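You operate a simulated robot arm through the tools that you are given. There is no shell and no other tool. Be economical: measure what you need, move in short steps, check, and stop when the job is done.

You are at the controls of a simulated two-armed robot. One attempt, no reset.

JOB
Take the purple injector and leave it on the grate under the drum spout. Take the blue block pump and put it on the right side of the low bench. Open the wide dark drawer. Do these in any order. Set down upright: purple injector, blue block pump.

The check looks at the end state, three seconds after you hand in, the way a careful person would. Anything else that was tipped, shoved, dropped, spilled or broken makes it a failure.

ROBOT AND FRAMES
Two 6-joint arms with two-finger parallel grippers on one trunk, on a base that drives. Base frame: it is fixed to the floor where the robot stands at the start and does not move with it; the origin is under the middle of the robot, x ahead of it, y to its left, z up; the surface under the hand at the start is at about z = 900. Lengths are in mm, angles in degrees, forces in N, time in s.
The left shoulder is at the start at [50, 170, 1260], the right one opposite. Each reaches about 1092 mm from its shoulder. Places, roughly: grate under the drum spout (15x15 cm) [440, 1380, 620]; right side of the low bench (16x48 cm) [520, 1240, 620]; wide dark drawer [-500, 5800, 800]. Payload 1.57 kg a hand.
The tool frame of a hand sits at the grasp point between the pads (the TCP): z along the fingers, y along the line on which they close. The tips reach 30 mm beyond it. Largest opening 80 mm; finger width 17, thickness 12; the body of the gripper, 40 by 82 mm, starts 80 mm behind the TCP.
Orientation is that of the tool frame in the base frame, as a unit quaternion [x, y, z, w]. With the fingers straight down and closing along the base's y, the tool's x points along the base's -x, its y along +y and its z along -z.

CONTROLS
- The arms move only by the tool send_rows. It takes "left_targets", "right_targets" or both (then of equal length, played together; a hand with none holds still); each is a list of rows, each an object of numbers (a shift or turn left out is 0, a gripper value left out holds the last): "tx", "ty", "tz": the shift along the tool's x, y, z in mm; "ax", "ay", "az": the turn, a rotation vector about the tool's x, y, z in degrees; "grip": the finger opening in mm, from 0 to 80. In form: [{"tx": .., "ty": .., "tz": .., "ax": .., "ay": .., "az": .., "grip": ..}, ...]. A call has 1 to 8 rows; each row is the pose to reach, as a shift and turn from the pose commanded when the call began, along the tool's axes at that moment. A row lasts 0.2 s, in which the tool goes at most 50 mm and 8.6 degrees; a call with a longer step from one row to the next is refused whole, and so is a gripper value outside its range. Where a pose cannot be reached the arm comes as near as it can. A force on the tool above 40 N (or 10 N above the force at the start of the call, whichever is more), or a blocked arm, ends the call early, and 0.2 s more pass. The fingers move at their own pace (about 72 mm/s each) and stop on an object; they squeeze with about 37 N. The grip force told is the motor's: it shows also when the fingers shut on nothing. Time passes only in rows, and 0.2 s behind the last, so rows that repeat a pose let the fingers close. It gives the time, the measured TCP pose, the force on the tool (base axes), the opening and the grip force at its end, in the units of the frame above (readings bear some noise), with the torque about the TCP (base axes, N m) and any sound that the robot's microphone picked up.
- Cameras (640 x 400 px; columns grow to the right, rows downward): "scene" is now at [23.2, 53.6, 1835.6]; the picture's right is [0.57, -0.82, 0.00], its down [-0.61, -0.42, -0.68] and it looks along [0.56, 0.38, -0.73] (base axes); focal length 285 px, centre (320, 200). "left" rides on the left gripper at [72, 7, -122] in its tool frame; the picture's right is [-0.09, 1.00, 0.00], its down [-0.84, -0.08, -0.54] and it looks along [-0.54, -0.05, 0.84] (tool axes); focal length 238 px, centre (320, 200). "right" rides on the right gripper at [72, -7, -122] in its tool frame; the picture's right is [0.09, 1.00, 0.00], its down [-0.84, 0.08, -0.54] and it looks along [-0.54, 0.05, 0.84] (tool axes); focal length 238 px, centre (320, 200). There is no depth. A picture from a camera that has moved, and an enlarged one, comes with that camera's place and axes in the base frame and with its lens. The place of the scene camera against the robot may be out by one fixed shift of up to 12 mm in any direction.
- grab_frame(camera): a new picture of that camera. The clock stands still meanwhile.
- lift_body(by): slides the trunk up (or, below 0, down) by that many mm; the arms and the scene camera ride with it, the base frame stays. It gives what a move gives, with no picture.
- base_move(legs): drives the robot by 1 to 6 legs, each [ahead, left, turn to the left] in mm, mm and degrees, along the robot's own axes; the way and the turn of a leg run together, so that a leg with both is an arc; at most 1500 mm and 180 degrees a leg. The arms and the cameras ride along, it lands a little off, and it stops where it bumps. It gives what a move gives.
- aim_head(pan, tilt): turns the head with the scene camera to pan (to the left, within 86 degrees either way) and tilt (down, from -29 to 69), counted from straight ahead of the robot. It gives what a move gives.
- enlarge(camera, box): a new picture of the part [left, top, right, bottom] of that camera's present view, enlarged. The clock stands still meanwhile.
- sign_off(): hands the job in; it is judged then, once.

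Work in short steps. Places have to be worked out from the pictures, the camera data and where the tool is seen: move nearer, look again, correct. Check each grasp and each placing, and mend what went wrong. You have 165 turns and 138 pictures in all, those below and enlarged ones among them. Open the grippers and draw the arms clear of the work before you hand the job in, unless the task says otherwise; then end with one line.

The tools are called as a command line: name --argument value ..., lists and objects as JSON in quotes. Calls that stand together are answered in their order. send_rows: Moves the arms, as the interface text tells. Its arguments: {"type":"object","properties":{"left_targets":{"type":"array"},"right_targets":{"type":"array"}},"required":[]} The other tools are called the same way: lift_body (by) slides the trunk up or down; base_move (legs) drives the base; aim_head (pan, tilt) turns the head that bears the scene camera; grab_frame (camera) takes a picture; enlarge (camera, box) takes an enlarged picture of a part of a camera's view; sign_off () hands the job in.

At the start:

```text
t: 0.0
left_position: [416.2, 523.8, 1149.4]
left_tool_rot: [0.0, 1.0, 0.0, 0.001]
left_ft_force: [-0.1, -0.3, 0.8]
left_wrist_torque: [-0.01, -0.02, 0.0]
left_gripper_width: 80.0
left_finger_force: 0.0
right_position: [653.6, 41.0, 1148.7]
right_tool_rot: [0.001, 1.0, 0.0, -0.001]
right_ft_force: [-0.5, -0.6, 0.6]
right_wrist_torque: [-0.02, 0.0, 0.05]
right_gripper_width: 80.4
right_finger_force: 0.1
trunk travel left (down, up): [-875.0, 95.0]
robot x, y, heading: [-3.3, 0.2, -0.2]
head pan, tilt: [34.6, 47.3]
```

scene: 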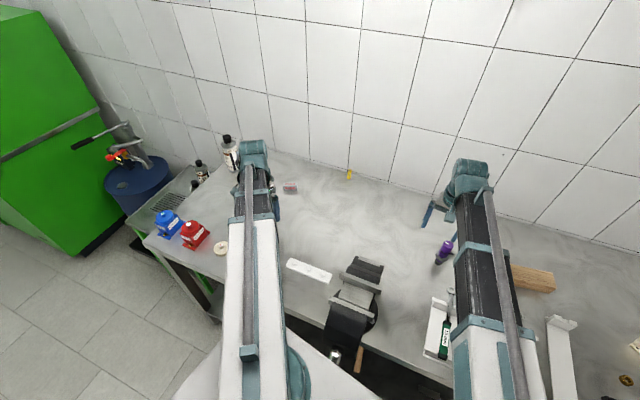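
right: 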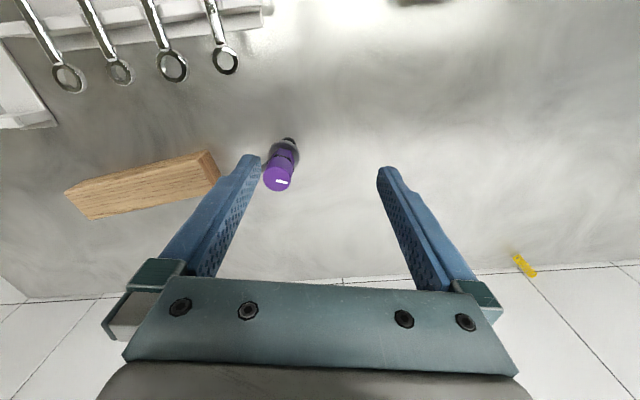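
left: 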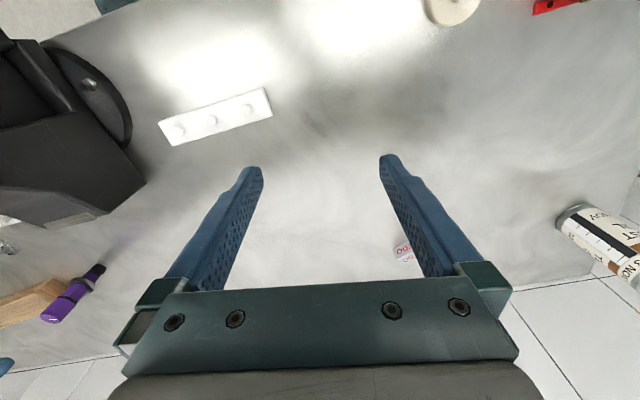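

I'll first look closely at the purple injector and at the left bench area from the scene camera.

enlarge --camera "right" --box '[220, 110, 348, 210]'

enlarge --camera "scene" --box '[80, 110, 272, 260]'

enlarge --camera "scene" --box '[400, 210, 640, 400]'

```text
4.00 times, centred on (284, 160) of right
camera zoom: at [583.0, 33.7, 1270.4], right [-0.09, 1.0, 0.0], down [0.84, 0.08, 0.54], along [0.54, 0.05, -0.84], focal length 953 px, centre (464, 360)
```

zoom: 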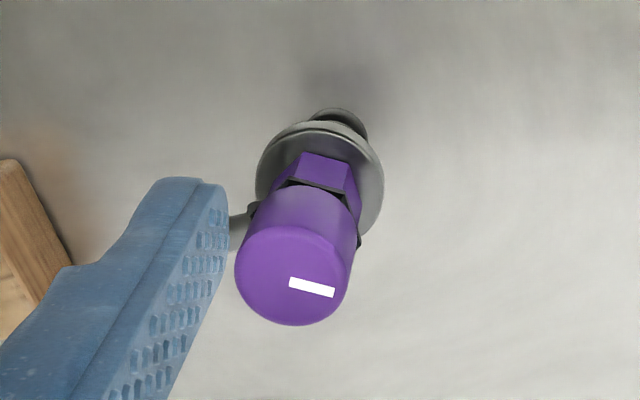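

```text
2.67 times, centred on (176, 185) of scene
camera zoom: at [23.2, 53.6, 1835.6], right [0.57, -0.82, 0.0], down [-0.61, -0.42, -0.68], along [0.56, 0.38, -0.73], focal length 759 px, centre (704, 240)
```

zoom: 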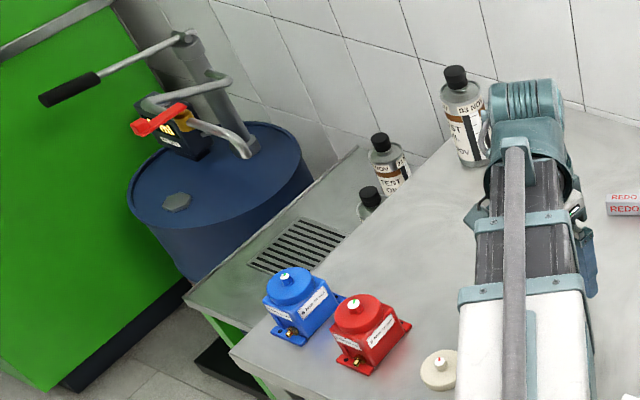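

```text
2.11 times, centred on (520, 305) of scene
camera zoom: at [23.2, 53.6, 1835.6], right [0.57, -0.82, 0.0], down [-0.61, -0.42, -0.68], along [0.56, 0.38, -0.73], focal length 600 px, centre (-101, -21)
```

zoom: 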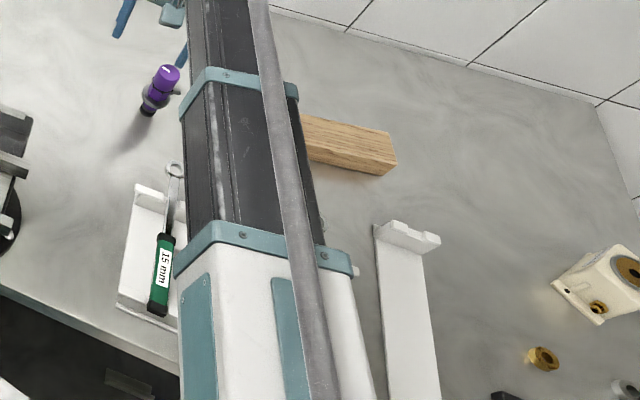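

The injector stands upright at about (724, -6), with its top near z=1010 and a side nipple towards -y. I'll turn the right hand a quarter turn above it, so the fingers close along x and the camera sees the side.

send_rows --right_targets '[{"tx": -10, "ty": -6, "az": 8.5}, {"tx": -20, "ty": -12, "az": 17}, {"tx": -30, "ty": -18, "az": 25.5}, {"tx": -40, "ty": -24, "az": 34}, {"tx": -50, "ty": -30, "az": 42.5}, {"tx": -60, "ty": -36, "az": 51}, {"tx": -65, "ty": -42, "az": 59.5}, {"tx": -70, "ty": -47, "az": 68}]'

send_rows --right_targets '[{"az": 8.5}, {"az": 17}, {"az": 22}]'

grab_frame --camera "right"

```text
t: 1.8
left_position: [415.9, 523.0, 1149.6]
left_tool_rot: [0.0, 1.0, 0.0, 0.0]
left_ft_force: [0.8, 0.2, 0.2]
left_wrist_torque: [0.02, 0.02, -0.01]
left_gripper_width: 80.0
left_finger_force: 0.1
right_position: [725.7, -7.8, 1149.4]
right_tool_rot: [0.559, 0.829, 0.0, 0.0]
right_ft_force: [0.0, 1.2, 0.0]
right_wrist_torque: [0.0, -0.03, 0.01]
right_gripper_width: 79.9
right_finger_force: 0.3
trunk travel left (down, up): [-875.0, 95.0]
robot x, y, heading: [0.9, -0.7, -0.0]
head pan, tilt: [34.6, 47.3]
```

```text
t: 2.6
left_position: [416.4, 523.0, 1150.4]
left_tool_rot: [0.0, 1.0, 0.0, 0.001]
left_ft_force: [0.0, 0.6, 0.1]
left_wrist_torque: [0.01, -0.01, 0.01]
left_gripper_width: 80.1
left_finger_force: 0.0
right_position: [725.1, -6.8, 1150.4]
right_tool_rot: [0.708, 0.707, 0.0, 0.0]
right_ft_force: [0.6, 0.2, 0.2]
right_wrist_torque: [0.01, 0.0, -0.03]
right_gripper_width: 80.1
right_finger_force: 0.0
trunk travel left (down, up): [-875.0, 95.0]
robot x, y, heading: [-0.2, -2.4, 0.1]
head pan, tilt: [34.6, 47.3]
```

```text
131 pictures are left
camera right: at [718.8, 65.0, 1270.4], right [1.0, 0.09, 0.0], down [0.08, -0.84, 0.54], along [0.05, -0.54, -0.84], focal length 238 px, centre (320, 200)
```

right: 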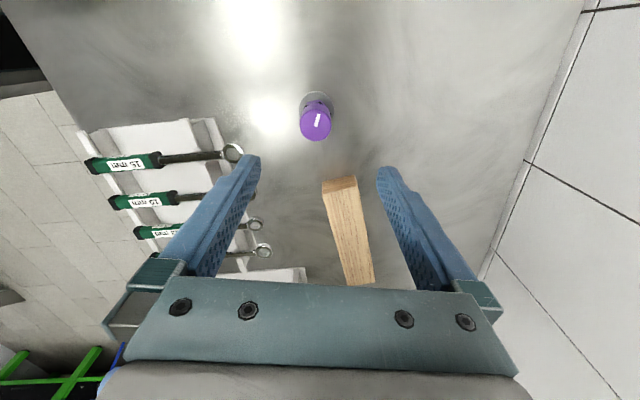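

Zooming in to refine the position and height.

enlarge --camera "right" --box '[268, 70, 364, 145]'

```text
5.33 times, centred on (316, 108) of right
camera zoom: at [718.8, 65.0, 1270.4], right [1.0, 0.09, 0.0], down [0.08, -0.84, 0.54], along [0.05, -0.54, -0.84], focal length 1271 px, centre (341, 693)
```

zoom: 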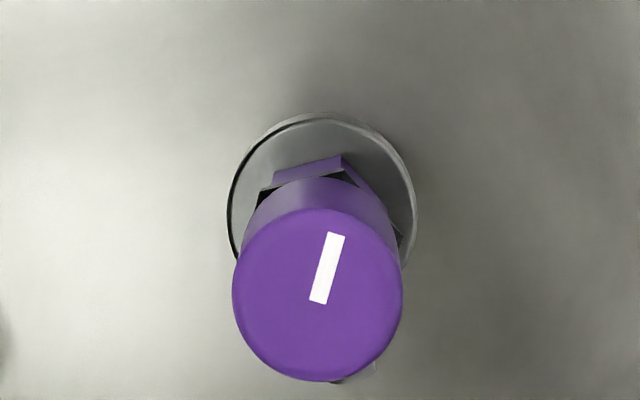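

The injector's cap top is at about (720.5, -5, 1016), 34 mm across, with the flange low at about 923. I'll descend to z≈998 and then close.

send_rows --right_targets '[{"tx": 1.5, "ty": -4.5, "tz": 30}, {"tx": 1.5, "ty": -4.5, "tz": 65}, {"tx": 1.5, "ty": -4.5, "tz": 100}, {"tx": 1.5, "ty": -4.5, "tz": 130}, {"tx": 1.5, "ty": -4.5, "tz": 145}, {"tx": 1.5, "ty": -4.5, "tz": 152}]'

send_rows --right_targets '[{"grip": 50}, {"grip": 40}, {"grip": 20}, {"grip": 20}, {"grip": 20}]'

grab_frame --camera "right"

```text
t: 4.0
left_position: [417.2, 523.3, 1149.0]
left_tool_rot: [0.0, 1.0, 0.0, 0.0]
left_ft_force: [0.9, 0.2, -0.7]
left_wrist_torque: [0.0, -0.02, 0.0]
left_gripper_width: 80.0
left_finger_force: 0.0
right_position: [720.9, -5.1, 1149.8]
right_tool_rot: [0.707, 0.707, 0.0, 0.0]
right_ft_force: [0.1, 0.8, 0.8]
right_wrist_torque: [0.01, 0.01, -0.02]
right_gripper_width: 79.9
right_finger_force: 0.0
right hand out of reach, approached as far as the arm can: row 1, 2, 3, 4, 5, 6
trunk travel left (down, up): [-875.0, 95.0]
robot x, y, heading: [3.5, -0.1, 0.2]
head pan, tilt: [34.6, 47.3]
```

```text
t: 5.2
left_position: [416.5, 524.4, 1151.4]
left_tool_rot: [0.0, 1.0, 0.0, 0.001]
left_ft_force: [0.2, 0.2, 0.9]
left_wrist_torque: [-0.01, 0.02, -0.01]
left_gripper_width: 79.8
left_finger_force: 0.2
right_position: [720.6, -6.1, 1149.6]
right_tool_rot: [0.707, 0.707, 0.001, 0.0]
right_ft_force: [0.6, 0.7, 0.6]
right_wrist_torque: [0.01, -0.01, 0.03]
right_gripper_width: 19.9
right_finger_force: 0.1
trunk travel left (down, up): [-875.0, 95.0]
robot x, y, heading: [-1.9, 0.6, -0.1]
head pan, tilt: [34.6, 47.3]
```

```text
129 pictures are left
camera right: at [715.2, 66.3, 1270.4], right [1.0, 0.09, 0.0], down [0.08, -0.84, 0.54], along [0.05, -0.54, -0.84], focal length 238 px, centre (320, 200)
```

right: 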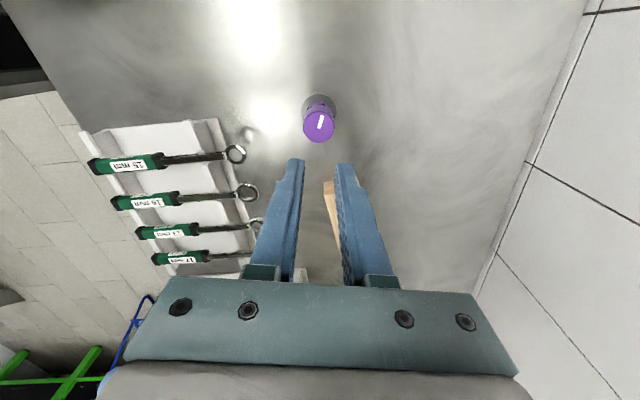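

The arm can't reach lower at this shoulder height, so I'll reopen the gripper and lower the trunk instead. The pose rides straight down.

send_rows --right_targets '[{"grip": 80}, {"grip": 80}, {"grip": 80}, {"grip": 80}]'

lift_body --by -100

grab_frame --camera "right"

grab_frame --camera "scene"

```text
t: 6.2
left_position: [416.8, 524.2, 1150.3]
left_tool_rot: [0.0, 1.0, 0.0, 0.001]
left_ft_force: [-0.6, -0.2, -0.1]
left_wrist_torque: [0.02, -0.02, -0.01]
left_gripper_width: 80.1
left_finger_force: 0.1
right_position: [720.9, -5.0, 1149.2]
right_tool_rot: [0.707, 0.707, 0.0, 0.0]
right_ft_force: [0.1, 0.0, 0.3]
right_wrist_torque: [-0.01, 0.0, -0.02]
right_gripper_width: 80.0
right_finger_force: 0.1
trunk travel left (down, up): [-875.0, 95.0]
robot x, y, heading: [-1.4, -0.5, -0.2]
head pan, tilt: [34.6, 47.3]
```

```text
t: 7.5
left_position: [416.6, 524.4, 1049.8]
left_tool_rot: [-0.001, 1.0, 0.0, -0.001]
left_ft_force: [0.4, 0.1, -0.4]
left_wrist_torque: [-0.02, 0.0, -0.02]
left_gripper_width: 80.1
left_finger_force: 0.1
right_position: [720.7, -6.7, 1048.9]
right_tool_rot: [0.707, 0.707, 0.0, 0.0]
right_ft_force: [-0.3, 0.6, -0.4]
right_wrist_torque: [0.03, 0.01, 0.0]
right_gripper_width: 79.8
right_finger_force: 0.0
trunk travel left (down, up): [-775.0, 195.0]
robot x, y, heading: [-0.7, -0.0, -0.1]
head pan, tilt: [34.6, 47.3]
```

```text
128 pictures are left
camera right: at [715.0, 66.3, 1170.5], right [1.0, 0.09, 0.0], down [0.08, -0.84, 0.54], along [0.05, -0.54, -0.84], focal length 238 px, centre (320, 200)
```

right: 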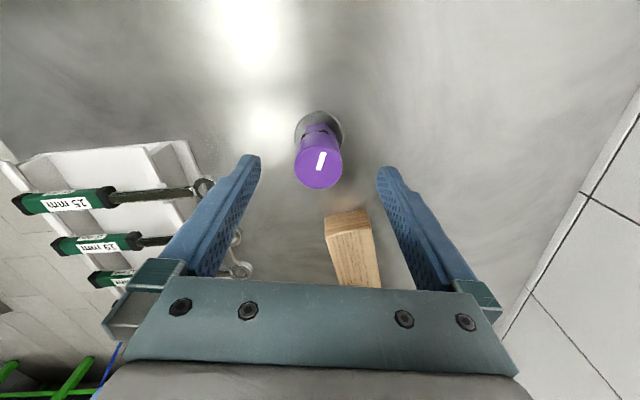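

```text
127 pictures are left
camera scene: at [23.0, 53.6, 1735.7], right [0.57, -0.82, 0.0], down [-0.61, -0.42, -0.68], along [0.56, 0.38, -0.73], focal length 285 px, centre (320, 200)
```

scene: 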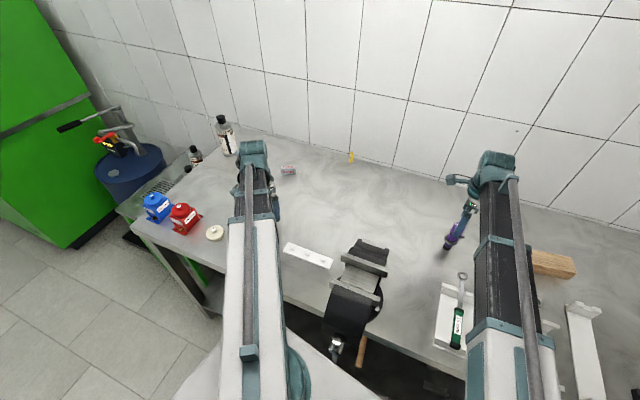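

The alignment holds at (721, -5), so I'll lower the last 51 mm and close.

lift_body --by -51

send_rows --right_targets '[{"grip": 60}, {"grip": 45}, {"grip": 20}, {"grip": 20}, {"grip": 20}]'

grab_frame --camera "right"

```text
t: 8.5
left_position: [415.0, 523.6, 998.7]
left_tool_rot: [0.0, 1.0, 0.0, 0.0]
left_ft_force: [0.5, -0.1, -0.2]
left_wrist_torque: [0.02, 0.0, -0.03]
left_gripper_width: 79.9
left_finger_force: 0.1
right_position: [720.6, -4.7, 1000.0]
right_tool_rot: [0.707, 0.707, 0.0, 0.0]
right_ft_force: [-0.9, 0.8, 0.4]
right_wrist_torque: [-0.02, 0.01, -0.01]
right_gripper_width: 79.9
right_finger_force: 0.1
trunk travel left (down, up): [-724.0, 246.0]
robot x, y, heading: [-1.6, -1.1, 0.2]
head pan, tilt: [34.6, 47.3]
```

```text
t: 9.7
left_position: [415.9, 522.6, 999.2]
left_tool_rot: [0.0, 1.0, 0.0, 0.0]
left_ft_force: [0.1, -0.1, -0.2]
left_wrist_torque: [-0.01, -0.01, -0.03]
left_gripper_width: 80.1
left_finger_force: 0.2
right_position: [721.6, -5.0, 998.2]
right_tool_rot: [0.707, 0.707, 0.001, 0.0]
right_ft_force: [-0.9, 0.6, 0.0]
right_wrist_torque: [-0.02, 0.08, 0.0]
right_gripper_width: 33.2
right_finger_force: 37.1
trunk travel left (down, up): [-724.0, 246.0]
robot x, y, heading: [-1.7, 0.4, 0.0]
head pan, tilt: [34.6, 47.3]
```

```text
126 pictures are left
camera right: at [715.0, 66.3, 1119.4], right [1.0, 0.09, 0.0], down [0.08, -0.84, 0.54], along [0.05, -0.54, -0.84], focal length 238 px, centre (320, 200)
```

right: 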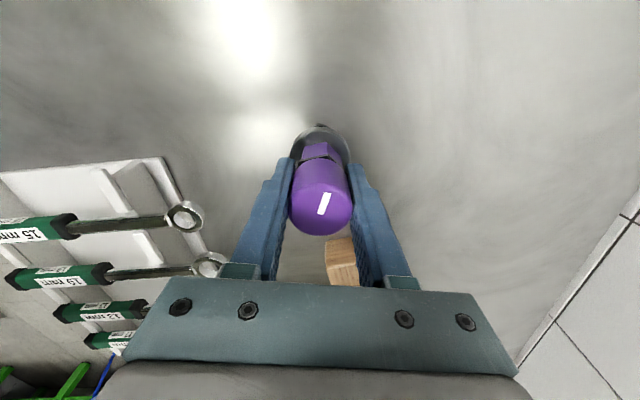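

The grasp is firm at 33 mm opening and 37 N. I'll lift by raising the trunk fully, then look around to the left.

lift_body --by 240

aim_head --pan 75 --tilt 45

grab_frame --camera "scene"

grab_frame --camera "right"

grab_frame --camera "left"

```text
t: 12.2
left_position: [442.5, 544.4, 1208.6]
left_tool_rot: [-0.003, 1.0, -0.01, -0.012]
left_ft_force: [-0.6, -0.3, 0.2]
left_wrist_torque: [0.02, -0.04, -0.02]
left_gripper_width: 80.0
left_finger_force: 0.1
right_position: [749.8, 17.1, 1212.0]
right_tool_rot: [0.705, 0.709, -0.015, -0.002]
right_ft_force: [-0.4, -0.3, -3.0]
right_wrist_torque: [-0.01, 0.01, 0.01]
right_gripper_width: 32.9
right_finger_force: 36.8
trunk travel left (down, up): [-964.0, 6.0]
robot x, y, heading: [-1.0, -0.4, 0.2]
head pan, tilt: [34.6, 47.3]
```

```text
t: 13.2
left_position: [443.9, 543.2, 1210.4]
left_tool_rot: [-0.001, 1.0, -0.008, -0.012]
left_ft_force: [-0.3, 0.4, -0.1]
left_wrist_torque: [0.02, 0.02, 0.0]
left_gripper_width: 80.3
left_finger_force: 0.0
right_position: [749.8, 14.4, 1210.3]
right_tool_rot: [0.707, 0.707, -0.014, -0.002]
right_ft_force: [0.4, -0.4, -3.7]
right_wrist_torque: [0.03, 0.01, 0.0]
right_gripper_width: 33.3
right_finger_force: 37.1
trunk travel left (down, up): [-964.0, 6.0]
robot x, y, heading: [-0.9, -2.1, -0.1]
head pan, tilt: [75.0, 45.0]
```

```text
125 pictures are left
camera scene: at [79.8, 91.0, 1990.1], right [0.56, -0.83, 0.0], down [0.0, 0.0, -1.0], along [0.83, 0.56, 0.0], focal length 285 px, centre (320, 200)
```

scene: 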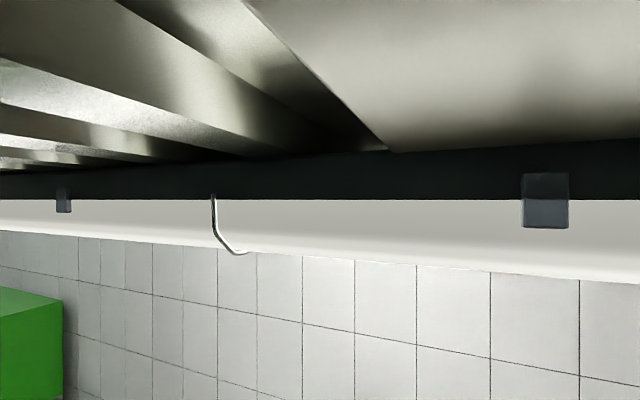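

```text
124 pictures are left
camera right: at [746.2, 87.5, 1330.8], right [1.0, 0.09, -0.03], down [0.09, -0.83, 0.55], along [0.03, -0.55, -0.83], focal length 238 px, centre (320, 200)
```

right: 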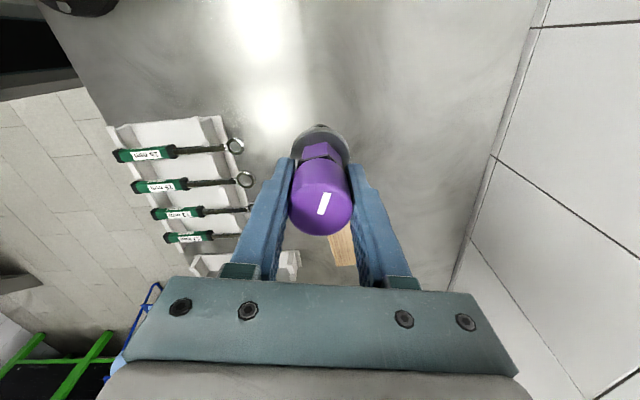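

```text
123 pictures are left
camera left: at [375.2, 551.3, 1333.8], right [0.09, 1.0, -0.02], down [0.85, -0.07, 0.52], along [0.52, -0.07, -0.85], focal length 238 px, centre (320, 200)
```

left: 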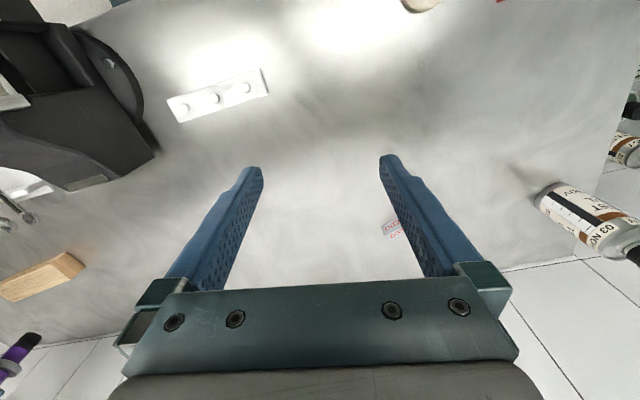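

The camera head seems to have run up against an overhead shelf and the robot has shifted slightly. I'll lower the trunk straight away.

lift_body --by -120

grab_frame --camera "scene"

```text
t: 14.7
left_position: [416.3, 524.4, 1117.2]
left_tool_rot: [0.0, 1.0, 0.001, 0.0]
left_ft_force: [-0.6, 0.3, -0.4]
left_wrist_torque: [-0.04, -0.01, 0.01]
left_gripper_width: 80.0
left_finger_force: 0.0
right_position: [722.4, -5.6, 1118.7]
right_tool_rot: [0.707, 0.707, 0.0, 0.0]
right_ft_force: [0.1, -0.6, -2.8]
right_wrist_torque: [0.03, 0.02, 0.0]
right_gripper_width: 33.1
right_finger_force: 37.0
trunk travel left (down, up): [-844.0, 126.0]
robot x, y, heading: [1.1, -1.5, -0.1]
head pan, tilt: [75.0, 45.0]
```

```text
122 pictures are left
camera scene: at [-20.8, 86.7, 1808.0], right [0.97, -0.26, 0.0], down [-0.18, -0.68, -0.71], along [0.18, 0.68, -0.71], focal length 285 px, centre (320, 200)
```

scene: 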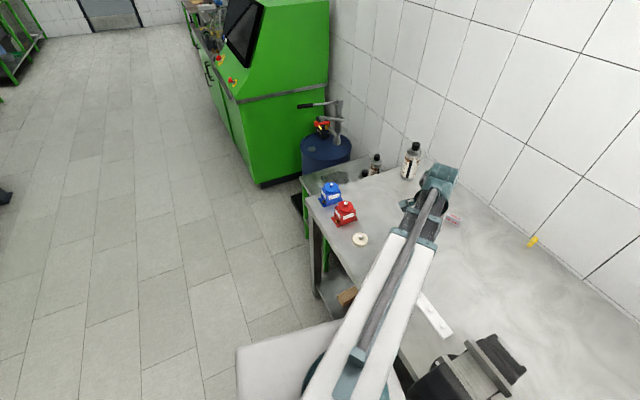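

All back to normal, and I'll stay below the start height from now on. Driving left 350 mm brings the left arm well over the blue pump, with the injector clearing the vise.

base_move --legs '[[0, 350, 0]]'

grab_frame --camera "left"

grab_frame --camera "scene"

```text
t: 16.9
left_position: [380.5, 825.3, 1119.3]
left_tool_rot: [0.002, 1.0, -0.001, 0.001]
left_ft_force: [0.4, 0.0, -0.6]
left_wrist_torque: [-0.02, -0.06, 0.04]
left_gripper_width: 80.0
left_finger_force: 0.0
right_position: [681.8, 294.2, 1119.5]
right_tool_rot: [0.708, 0.706, 0.0, 0.0]
right_ft_force: [-0.1, 0.9, -2.8]
right_wrist_torque: [0.0, -0.02, 0.02]
right_gripper_width: 33.0
right_finger_force: 37.5
trunk travel left (down, up): [-844.0, 126.0]
robot x, y, heading: [-38.4, 302.9, -0.2]
head pan, tilt: [75.0, 45.0]
stopped in leg 1: the robot was blocked; the commanded pose is now the measured one
```

```text
121 pictures are left
camera left: at [308.1, 831.6, 1241.0], right [0.1, 1.0, 0.0], down [0.84, -0.08, 0.54], along [0.54, -0.05, -0.84], focal length 238 px, centre (320, 200)
```

left: 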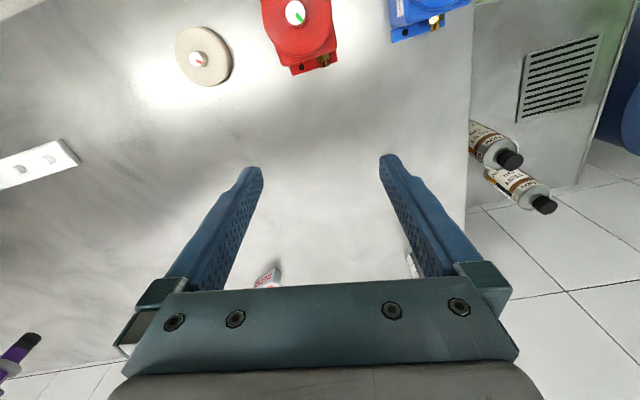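

```text
120 pictures are left
camera scene: at [-58.7, 390.5, 1807.8], right [0.97, -0.26, 0.0], down [-0.18, -0.68, -0.71], along [0.19, 0.68, -0.71], focal length 285 px, centre (320, 200)
```

scene: 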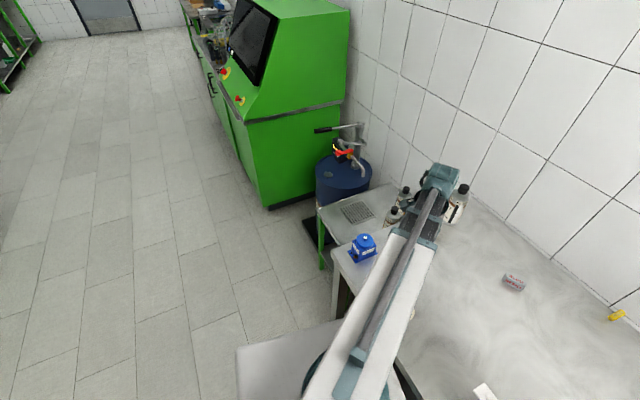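

The base was blocked after 303 mm and slid back 38 mm. I'll look down in front to see what it met.

aim_head --pan 10 --tilt 65

grab_frame --camera "scene"

grab_frame --camera "right"

```text
t: 18.2
left_position: [382.0, 825.0, 1118.3]
left_tool_rot: [0.001, 1.0, 0.001, 0.001]
left_ft_force: [0.0, -0.6, -0.1]
left_wrist_torque: [0.0, 0.01, 0.0]
left_gripper_width: 79.9
left_finger_force: 0.1
right_position: [684.1, 293.4, 1118.7]
right_tool_rot: [0.709, 0.705, -0.001, 0.001]
right_ft_force: [-0.4, 0.7, -2.6]
right_wrist_torque: [-0.02, 0.0, 0.0]
right_gripper_width: 32.9
right_finger_force: 37.0
trunk travel left (down, up): [-844.0, 126.0]
robot x, y, heading: [-37.2, 300.4, -0.1]
head pan, tilt: [10.0, 65.0]
```

```text
119 pictures are left
camera scene: at [-18.8, 321.0, 1782.8], right [0.17, -0.99, 0.0], down [-0.89, -0.16, -0.42], along [0.42, 0.07, -0.91], focal length 285 px, centre (320, 200)
```

scene: 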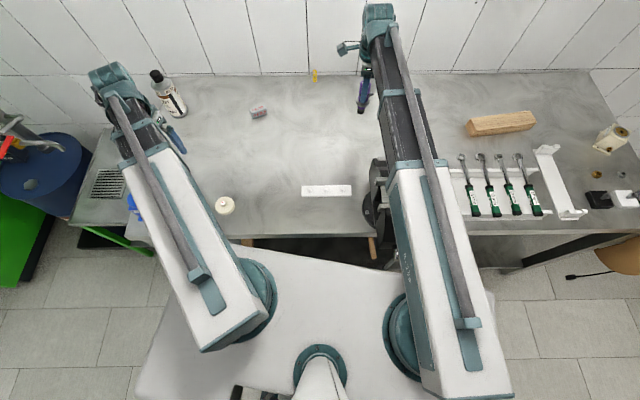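

```text
118 pictures are left
camera right: at [679.0, 364.8, 1239.1], right [1.0, 0.09, 0.0], down [0.07, -0.84, 0.54], along [0.05, -0.54, -0.84], focal length 238 px, centre (320, 200)
```

right: 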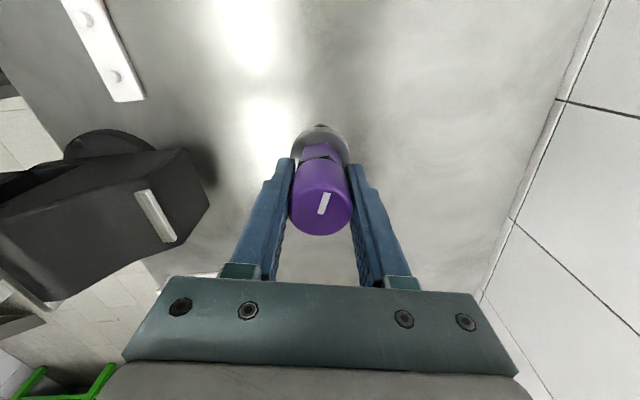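

The base probably rubs the vise screw or handle at the bench front. I'll back off 120 mm, then go left 130 mm clear of it.

base_move --legs '[[-120, 0, 0], [0, 130, 0]]'

aim_head --pan 50 --tilt 55

grab_frame --camera "scene"

grab_frame --camera "left"

```text
t: 20.4
left_position: [260.4, 958.4, 1117.8]
left_tool_rot: [0.001, 1.0, -0.001, 0.0]
left_ft_force: [0.8, 0.8, -0.3]
left_wrist_torque: [-0.04, 0.0, 0.01]
left_gripper_width: 80.1
left_finger_force: 0.1
right_position: [562.4, 427.5, 1118.6]
right_tool_rot: [0.709, 0.706, 0.0, 0.001]
right_ft_force: [0.5, 1.0, -3.1]
right_wrist_torque: [-0.03, -0.03, 0.02]
right_gripper_width: 32.9
right_finger_force: 36.8
trunk travel left (down, up): [-844.0, 126.0]
robot x, y, heading: [-160.9, 432.0, -0.1]
head pan, tilt: [10.0, 65.0]
```

```text
t: 21.5
left_position: [259.8, 957.6, 1118.4]
left_tool_rot: [0.002, 1.0, 0.0, 0.0]
left_ft_force: [1.2, -0.7, 0.5]
left_wrist_torque: [0.04, 0.03, 0.01]
left_gripper_width: 79.8
left_finger_force: 0.2
right_position: [562.8, 426.9, 1118.6]
right_tool_rot: [0.708, 0.706, -0.001, 0.001]
right_ft_force: [-0.1, -1.5, -3.4]
right_wrist_torque: [-0.02, 0.02, 0.01]
right_gripper_width: 33.2
right_finger_force: 37.0
trunk travel left (down, up): [-844.0, 126.0]
robot x, y, heading: [-159.1, 438.0, 0.0]
head pan, tilt: [50.0, 55.0]
```

```text
117 pictures are left
camera scene: at [-153.8, 498.5, 1794.4], right [0.76, -0.65, 0.0], down [-0.53, -0.63, -0.57], along [0.37, 0.44, -0.82], focal length 285 px, centre (320, 200)
```

scene: 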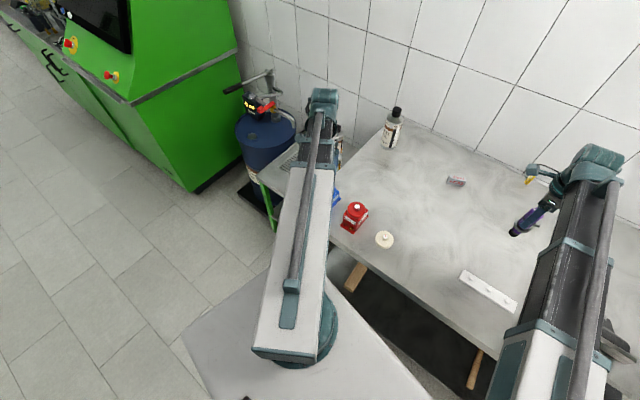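

```text
116 pictures are left
camera left: at [187.2, 963.7, 1241.1], right [0.1, 1.0, 0.0], down [0.84, -0.08, 0.54], along [0.54, -0.05, -0.84], focal length 238 px, centre (320, 200)
```

left: 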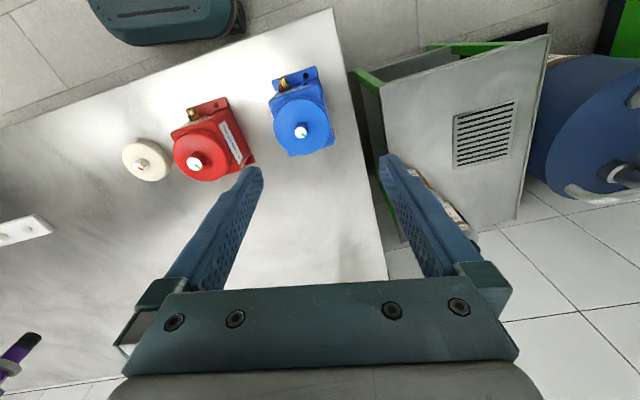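

Good view of the blue pump on the bench edge. Zooming on it.

enlarge --camera "left" --box '[236, 50, 364, 170]'

enlarge --camera "left" --box '[340, 30, 640, 230]'

```text
3.33 times, centred on (300, 110) of left
camera zoom: at [187.2, 963.7, 1241.1], right [0.1, 1.0, 0.0], down [0.84, -0.08, 0.54], along [0.54, -0.05, -0.84], focal length 794 px, centre (387, 500)
```

zoom: 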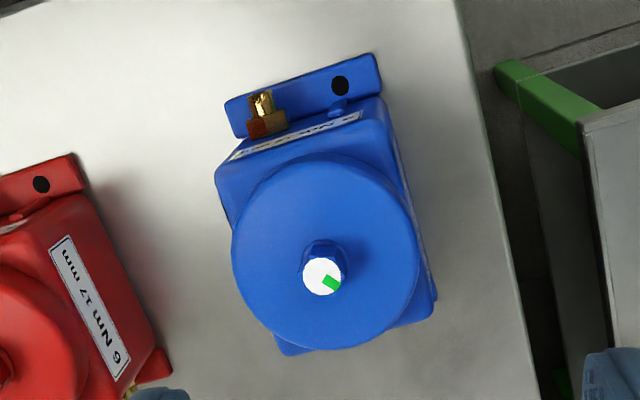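

```text
2.00 times, centred on (490, 130) of left
camera zoom: at [187.2, 963.7, 1241.1], right [0.1, 1.0, 0.0], down [0.84, -0.08, 0.54], along [0.54, -0.05, -0.84], focal length 477 px, centre (-20, 340)
```

zoom: 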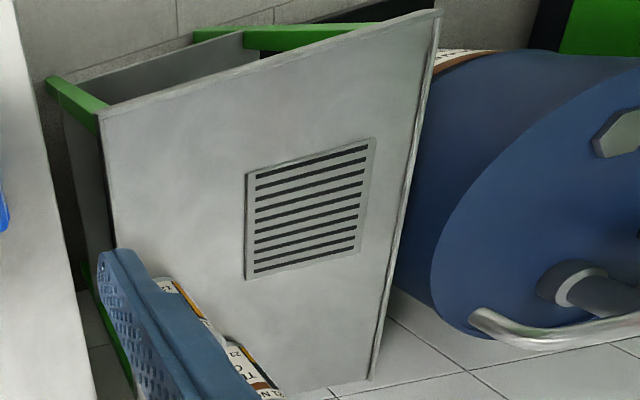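

The blue pump's centre is at about (260, 938), 58 mm wide, turned about 13°, with its top near 988. I'll align and descend partway to 1060, then check.

send_rows --left_targets '[{"ty": -10, "az": -6.5}, {"ty": -19, "az": -13}, {"ty": -19, "tz": 20, "az": -13}, {"ty": -19, "tz": 40, "az": -13}, {"ty": -19, "tz": 58, "az": -13}]'

grab_frame --camera "left"

```text
t: 22.7
left_position: [260.1, 939.2, 1118.8]
left_tool_rot: [-0.111, 0.994, -0.001, 0.0]
left_ft_force: [0.1, 0.5, 0.1]
left_wrist_torque: [0.0, -0.01, -0.01]
left_gripper_width: 79.9
left_finger_force: 0.1
left hand out of reach, approached as far as the arm can: row 3, 4, 5
right_position: [563.0, 427.2, 1117.9]
right_tool_rot: [0.708, 0.706, -0.001, 0.001]
right_ft_force: [0.0, -0.8, -2.6]
right_wrist_torque: [-0.01, 0.03, 0.03]
right_gripper_width: 33.2
right_finger_force: 36.9
trunk travel left (down, up): [-844.0, 126.0]
robot x, y, heading: [-158.3, 432.0, 0.0]
head pan, tilt: [50.0, 55.0]
```

```text
113 pictures are left
camera left: at [187.4, 928.4, 1241.1], right [-0.13, 0.99, 0.0], down [0.83, 0.11, 0.54], along [0.54, 0.07, -0.84], focal length 238 px, centre (320, 200)
```

left: 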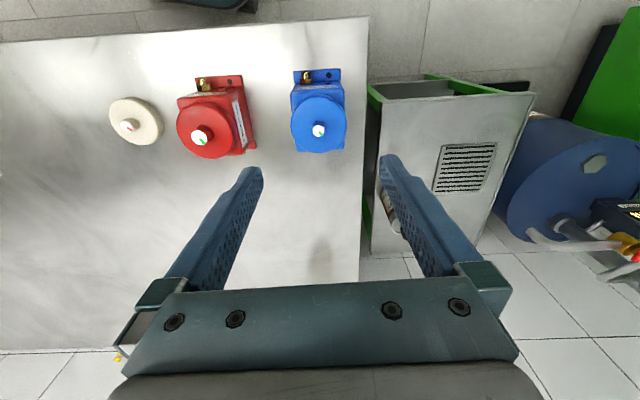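

The arms sit at their lower limit relative to the shoulder, so I'll lower with the trunk. First I'll raise the right hand with the injector to compensate.

send_rows --right_targets '[{"tz": -30}, {"tz": -60}, {"tz": -90}, {"tz": -120}, {"tz": -150}, {"tz": -180}, {"tz": -210}]'

enlarge --camera "left" --box '[256, 50, 384, 170]'

```text
t: 24.3
left_position: [259.6, 938.3, 1119.1]
left_tool_rot: [-0.112, 0.994, -0.001, 0.0]
left_ft_force: [-0.6, -0.5, -0.4]
left_wrist_torque: [0.02, 0.0, -0.03]
left_gripper_width: 80.0
left_finger_force: 0.1
right_position: [563.1, 427.5, 1117.7]
right_tool_rot: [0.708, 0.706, 0.0, 0.002]
right_ft_force: [0.3, 0.1, -2.7]
right_wrist_torque: [-0.03, -0.03, 0.02]
right_gripper_width: 33.1
right_finger_force: 37.1
right hand out of reach, approached as far as the arm can: row 1, 2, 3, 4, 5, 6, 7
trunk travel left (down, up): [-844.0, 126.0]
robot x, y, heading: [-153.9, 432.7, -0.1]
head pan, tilt: [50.0, 55.0]
```

```text
3.33 times, centred on (320, 110) of left
camera zoom: at [187.3, 928.4, 1241.1], right [-0.13, 0.99, 0.0], down [0.83, 0.11, 0.54], along [0.54, 0.07, -0.84], focal length 794 px, centre (320, 500)
```

zoom: 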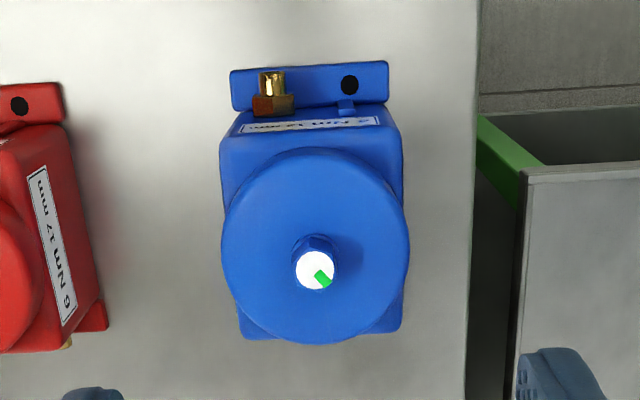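

Height can only be changed with the trunk, so both hands move together. I'll place the injector first: draw the right hand in, then back off from the bench.

send_rows --right_targets '[{"ty": -40}, {"ty": -80}, {"ty": -120}, {"ty": -160}, {"ty": -200}, {"ty": -240}, {"ty": -280}]'

base_move --legs '[[-350, 0, 0]]'

aim_head --pan 60 --tilt 40

grab_frame --camera "scene"

```text
t: 25.9
left_position: [258.5, 938.6, 1118.3]
left_tool_rot: [-0.111, 0.994, -0.001, -0.001]
left_ft_force: [0.1, 0.3, -0.5]
left_wrist_torque: [-0.02, -0.04, -0.01]
left_gripper_width: 80.0
left_finger_force: 0.0
right_position: [278.9, 431.4, 1119.4]
right_tool_rot: [0.708, 0.706, -0.001, 0.0]
right_ft_force: [-0.2, 0.4, -3.0]
right_wrist_torque: [-0.03, -0.02, 0.05]
right_gripper_width: 33.3
right_finger_force: 36.9
right hand out of reach, approached as far as the arm can: row 7
trunk travel left (down, up): [-844.0, 126.0]
robot x, y, heading: [-159.1, 434.7, -0.2]
head pan, tilt: [50.0, 55.0]
```

```text
t: 28.1
left_position: [-96.5, 938.7, 1118.8]
left_tool_rot: [-0.113, 0.994, 0.0, 0.0]
left_ft_force: [-0.7, 0.5, -0.3]
left_wrist_torque: [-0.01, -0.03, -0.03]
left_gripper_width: 79.9
left_finger_force: 0.2
right_position: [-74.0, 432.7, 1119.0]
right_tool_rot: [0.707, 0.707, -0.001, 0.001]
right_ft_force: [0.3, 0.1, -2.6]
right_wrist_torque: [-0.01, -0.03, 0.02]
right_gripper_width: 33.2
right_finger_force: 36.8
trunk travel left (down, up): [-844.0, 126.0]
robot x, y, heading: [-509.2, 436.1, 0.0]
head pan, tilt: [50.0, 55.0]
```

```text
t: 28.9
left_position: [-95.9, 940.1, 1117.7]
left_tool_rot: [-0.113, 0.994, 0.0, 0.0]
left_ft_force: [-0.4, -0.3, -0.9]
left_wrist_torque: [-0.01, 0.02, -0.01]
left_gripper_width: 80.3
left_finger_force: 0.1
right_position: [-73.6, 432.0, 1117.7]
right_tool_rot: [0.708, 0.707, 0.0, 0.001]
right_ft_force: [0.3, 0.6, -1.9]
right_wrist_torque: [0.01, -0.01, 0.01]
right_gripper_width: 32.9
right_finger_force: 37.0
trunk travel left (down, up): [-844.0, 126.0]
robot x, y, heading: [-513.1, 437.5, 0.4]
head pan, tilt: [60.0, 40.0]
```

```text
111 pictures are left
camera scene: at [-511.0, 517.1, 1815.0], right [0.87, -0.5, 0.0], down [-0.32, -0.56, -0.77], along [0.38, 0.66, -0.64], focal length 285 px, centre (320, 200)
```

scene: 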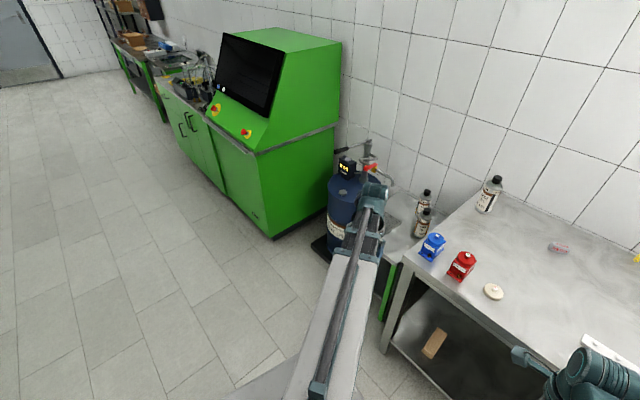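

The floor is clear to the left. I'll drive 900 mm left and look at the low bench from the front.

base_move --legs '[[0, 900, 0]]'

aim_head --pan 0 --tilt 45

grab_frame --camera "scene"

```text
t: 33.6
left_position: [-100.3, 1843.4, 1118.6]
left_tool_rot: [-0.115, 0.993, -0.001, 0.0]
left_ft_force: [-0.5, 0.8, -0.2]
left_wrist_torque: [-0.02, 0.0, 0.04]
left_gripper_width: 79.8
left_finger_force: 0.1
right_position: [-76.8, 1335.3, 1118.9]
right_tool_rot: [0.706, 0.708, -0.001, 0.0]
right_ft_force: [0.3, 0.3, -1.9]
right_wrist_torque: [-0.04, 0.03, -0.02]
right_gripper_width: 33.2
right_finger_force: 37.0
trunk travel left (down, up): [-844.0, 126.0]
robot x, y, heading: [-512.7, 1336.8, 0.5]
head pan, tilt: [60.0, 40.0]
```

```text
t: 35.0
left_position: [-100.0, 1843.0, 1118.4]
left_tool_rot: [-0.115, 0.993, -0.001, 0.0]
left_ft_force: [-0.6, 1.1, -0.5]
left_wrist_torque: [0.0, 0.02, 0.02]
left_gripper_width: 80.1
left_finger_force: 0.1
right_position: [-75.2, 1335.3, 1119.1]
right_tool_rot: [0.706, 0.708, -0.001, 0.001]
right_ft_force: [-0.6, -0.4, -3.1]
right_wrist_torque: [-0.03, -0.01, 0.0]
right_gripper_width: 33.1
right_finger_force: 37.6
trunk travel left (down, up): [-844.0, 126.0]
robot x, y, heading: [-516.5, 1339.0, 0.2]
head pan, tilt: [0.0, 45.0]
```

```text
110 pictures are left
camera scene: at [-474.8, 1345.1, 1807.8], right [0.01, -1.0, 0.0], down [-0.71, 0.0, -0.71], along [0.71, 0.0, -0.71], focal length 285 px, centre (320, 200)
```

scene: 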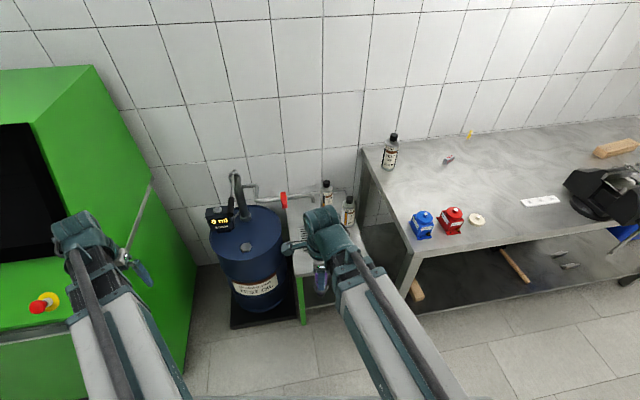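

enlarge --camera "scene" --box '[190, 155, 390, 330]'

grab_frame --camera "right"

```text
2.29 times, centred on (290, 242) of scene
camera zoom: at [-474.8, 1345.1, 1807.8], right [0.01, -1.0, 0.0], down [-0.71, 0.0, -0.71], along [0.71, 0.0, -0.71], focal length 651 px, centre (389, 103)
```

zoom: 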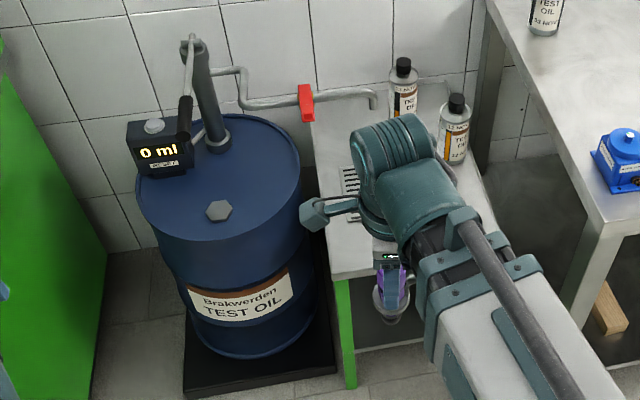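

```text
108 pictures are left
camera right: at [-81.7, 1407.1, 1239.3], right [1.0, 0.1, 0.0], down [0.08, -0.84, 0.54], along [0.05, -0.54, -0.84], focal length 238 px, centre (320, 200)
```

right: 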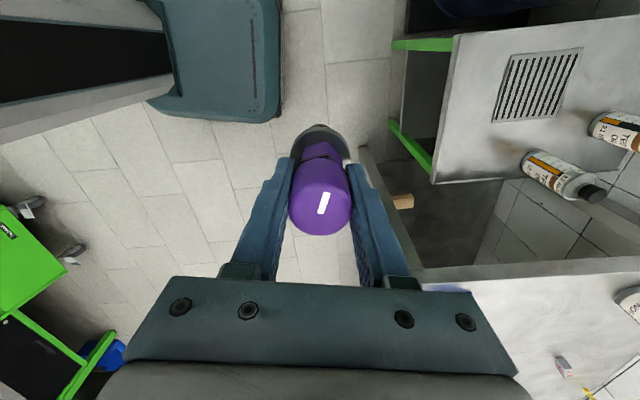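

The spout tip sits at about (440, 1373, 893), right above the grate, so a vertical hand would hit it. I'll need to regrasp with a pitched hand coming from the front. Testing on the free left hand how the arm pitches and whether it can hold height.

send_rows --left_targets '[{"ay": -8}, {"ay": -16}, {"ay": -24}, {"ay": -32}, {"ay": -40}, {"ay": -48}]'

grab_frame --camera "scene"

```text
t: 36.4
left_position: [-73.2, 1879.9, 1191.4]
left_tool_rot: [-0.106, 0.907, 0.047, 0.405]
left_ft_force: [-0.2, 0.2, -0.4]
left_wrist_torque: [0.0, 0.01, 0.02]
left_gripper_width: 80.0
left_finger_force: 0.0
left hand out of reach, approached as far as the arm can: row 2, 3, 4, 5, 6
right_position: [-75.3, 1335.2, 1119.0]
right_tool_rot: [0.706, 0.708, 0.0, 0.002]
right_ft_force: [0.5, 0.0, -2.2]
right_wrist_torque: [-0.01, -0.03, 0.0]
right_gripper_width: 32.9
right_finger_force: 36.8
trunk travel left (down, up): [-844.0, 126.0]
robot x, y, heading: [-518.3, 1335.4, 0.1]
head pan, tilt: [0.0, 45.0]
```

```text
107 pictures are left
camera scene: at [-474.9, 1345.3, 1807.8], right [0.0, -1.0, 0.0], down [-0.71, 0.0, -0.71], along [0.71, 0.0, -0.71], focal length 285 px, centre (320, 200)
```

scene: 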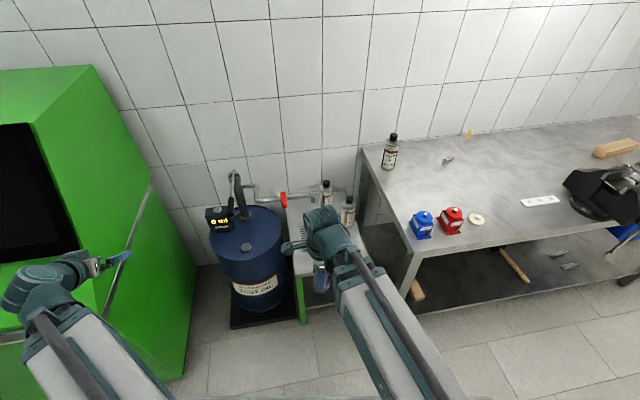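

The wrist pivot height is fixed, 220 mm from the TCP, so pitching raises the TCP in a predictable way. I'll return the left hand to vertical and turn the right hand so its fingers close along y.

send_rows --left_targets '[{"ay": 8, "tz": 14, "tx": 16}, {"ay": 16, "tz": 26, "tx": 29}, {"ay": 24, "tz": 36, "tx": 40}, {"ay": 32, "tz": 43, "tx": 48}, {"ay": 40, "tz": 48, "tx": 53}, {"ay": 48, "tz": 49, "tx": 54}, {"ay": 48, "tz": 49, "tx": 54}, {"ay": 48, "tz": 49, "tx": 54}]' --right_targets '[{"az": -8.5}, {"az": -17}, {"az": -25.5}, {"az": -34}, {"az": -42.5}, {"az": -51}, {"az": -59.5}, {"az": -68}]'

send_rows --left_targets '[{"tx": 30}, {"tx": 60}, {"tx": 90}, {"tx": 120}, {"tx": 150}]' --right_targets '[{"az": -7.5}, {"az": -15}, {"az": -22}, {"az": -22}, {"az": -22}]'

grab_frame --camera "scene"

```text
t: 38.1
left_position: [-73.7, 1880.0, 1118.9]
left_tool_rot: [-0.115, 0.993, 0.0, -0.001]
left_ft_force: [0.3, -0.2, -0.2]
left_wrist_torque: [0.04, -0.01, 0.02]
left_gripper_width: 80.0
left_finger_force: 0.1
right_position: [-74.9, 1334.4, 1118.9]
right_tool_rot: [0.188, 0.982, -0.001, 0.0]
right_ft_force: [-0.7, 0.8, -2.3]
right_wrist_torque: [0.0, -0.02, -0.01]
right_gripper_width: 32.9
right_finger_force: 36.4
trunk travel left (down, up): [-844.0, 126.0]
robot x, y, heading: [-512.1, 1335.1, 0.4]
head pan, tilt: [0.0, 45.0]
```

```text
t: 39.4
left_position: [-220.2, 1845.8, 1119.5]
left_tool_rot: [-0.115, 0.993, 0.0, -0.001]
left_ft_force: [0.5, -0.3, 0.6]
left_wrist_torque: [-0.02, -0.01, -0.03]
left_gripper_width: 79.9
left_finger_force: 0.1
right_position: [-75.4, 1336.1, 1119.2]
right_tool_rot: [-0.002, 1.0, -0.001, 0.001]
right_ft_force: [-0.8, 0.1, -3.8]
right_wrist_torque: [0.01, 0.03, 0.0]
right_gripper_width: 33.1
right_finger_force: 36.3
trunk travel left (down, up): [-844.0, 126.0]
robot x, y, heading: [-515.9, 1336.4, 0.5]
head pan, tilt: [0.0, 45.0]
```

```text
106 pictures are left
camera scene: at [-475.4, 1344.8, 1807.9], right [0.0, -1.0, 0.0], down [-0.71, 0.0, -0.71], along [0.71, 0.0, -0.71], focal length 285 px, centre (320, 200)
```

scene: 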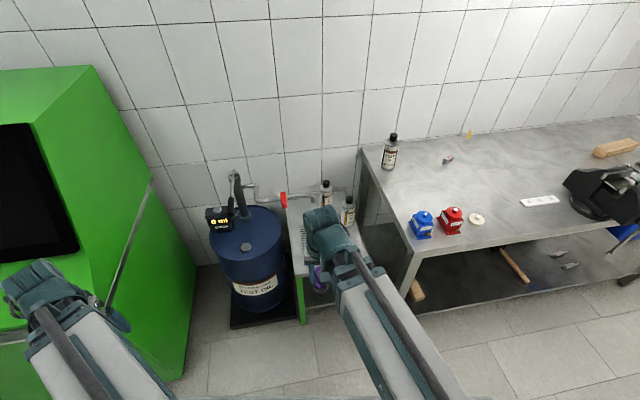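

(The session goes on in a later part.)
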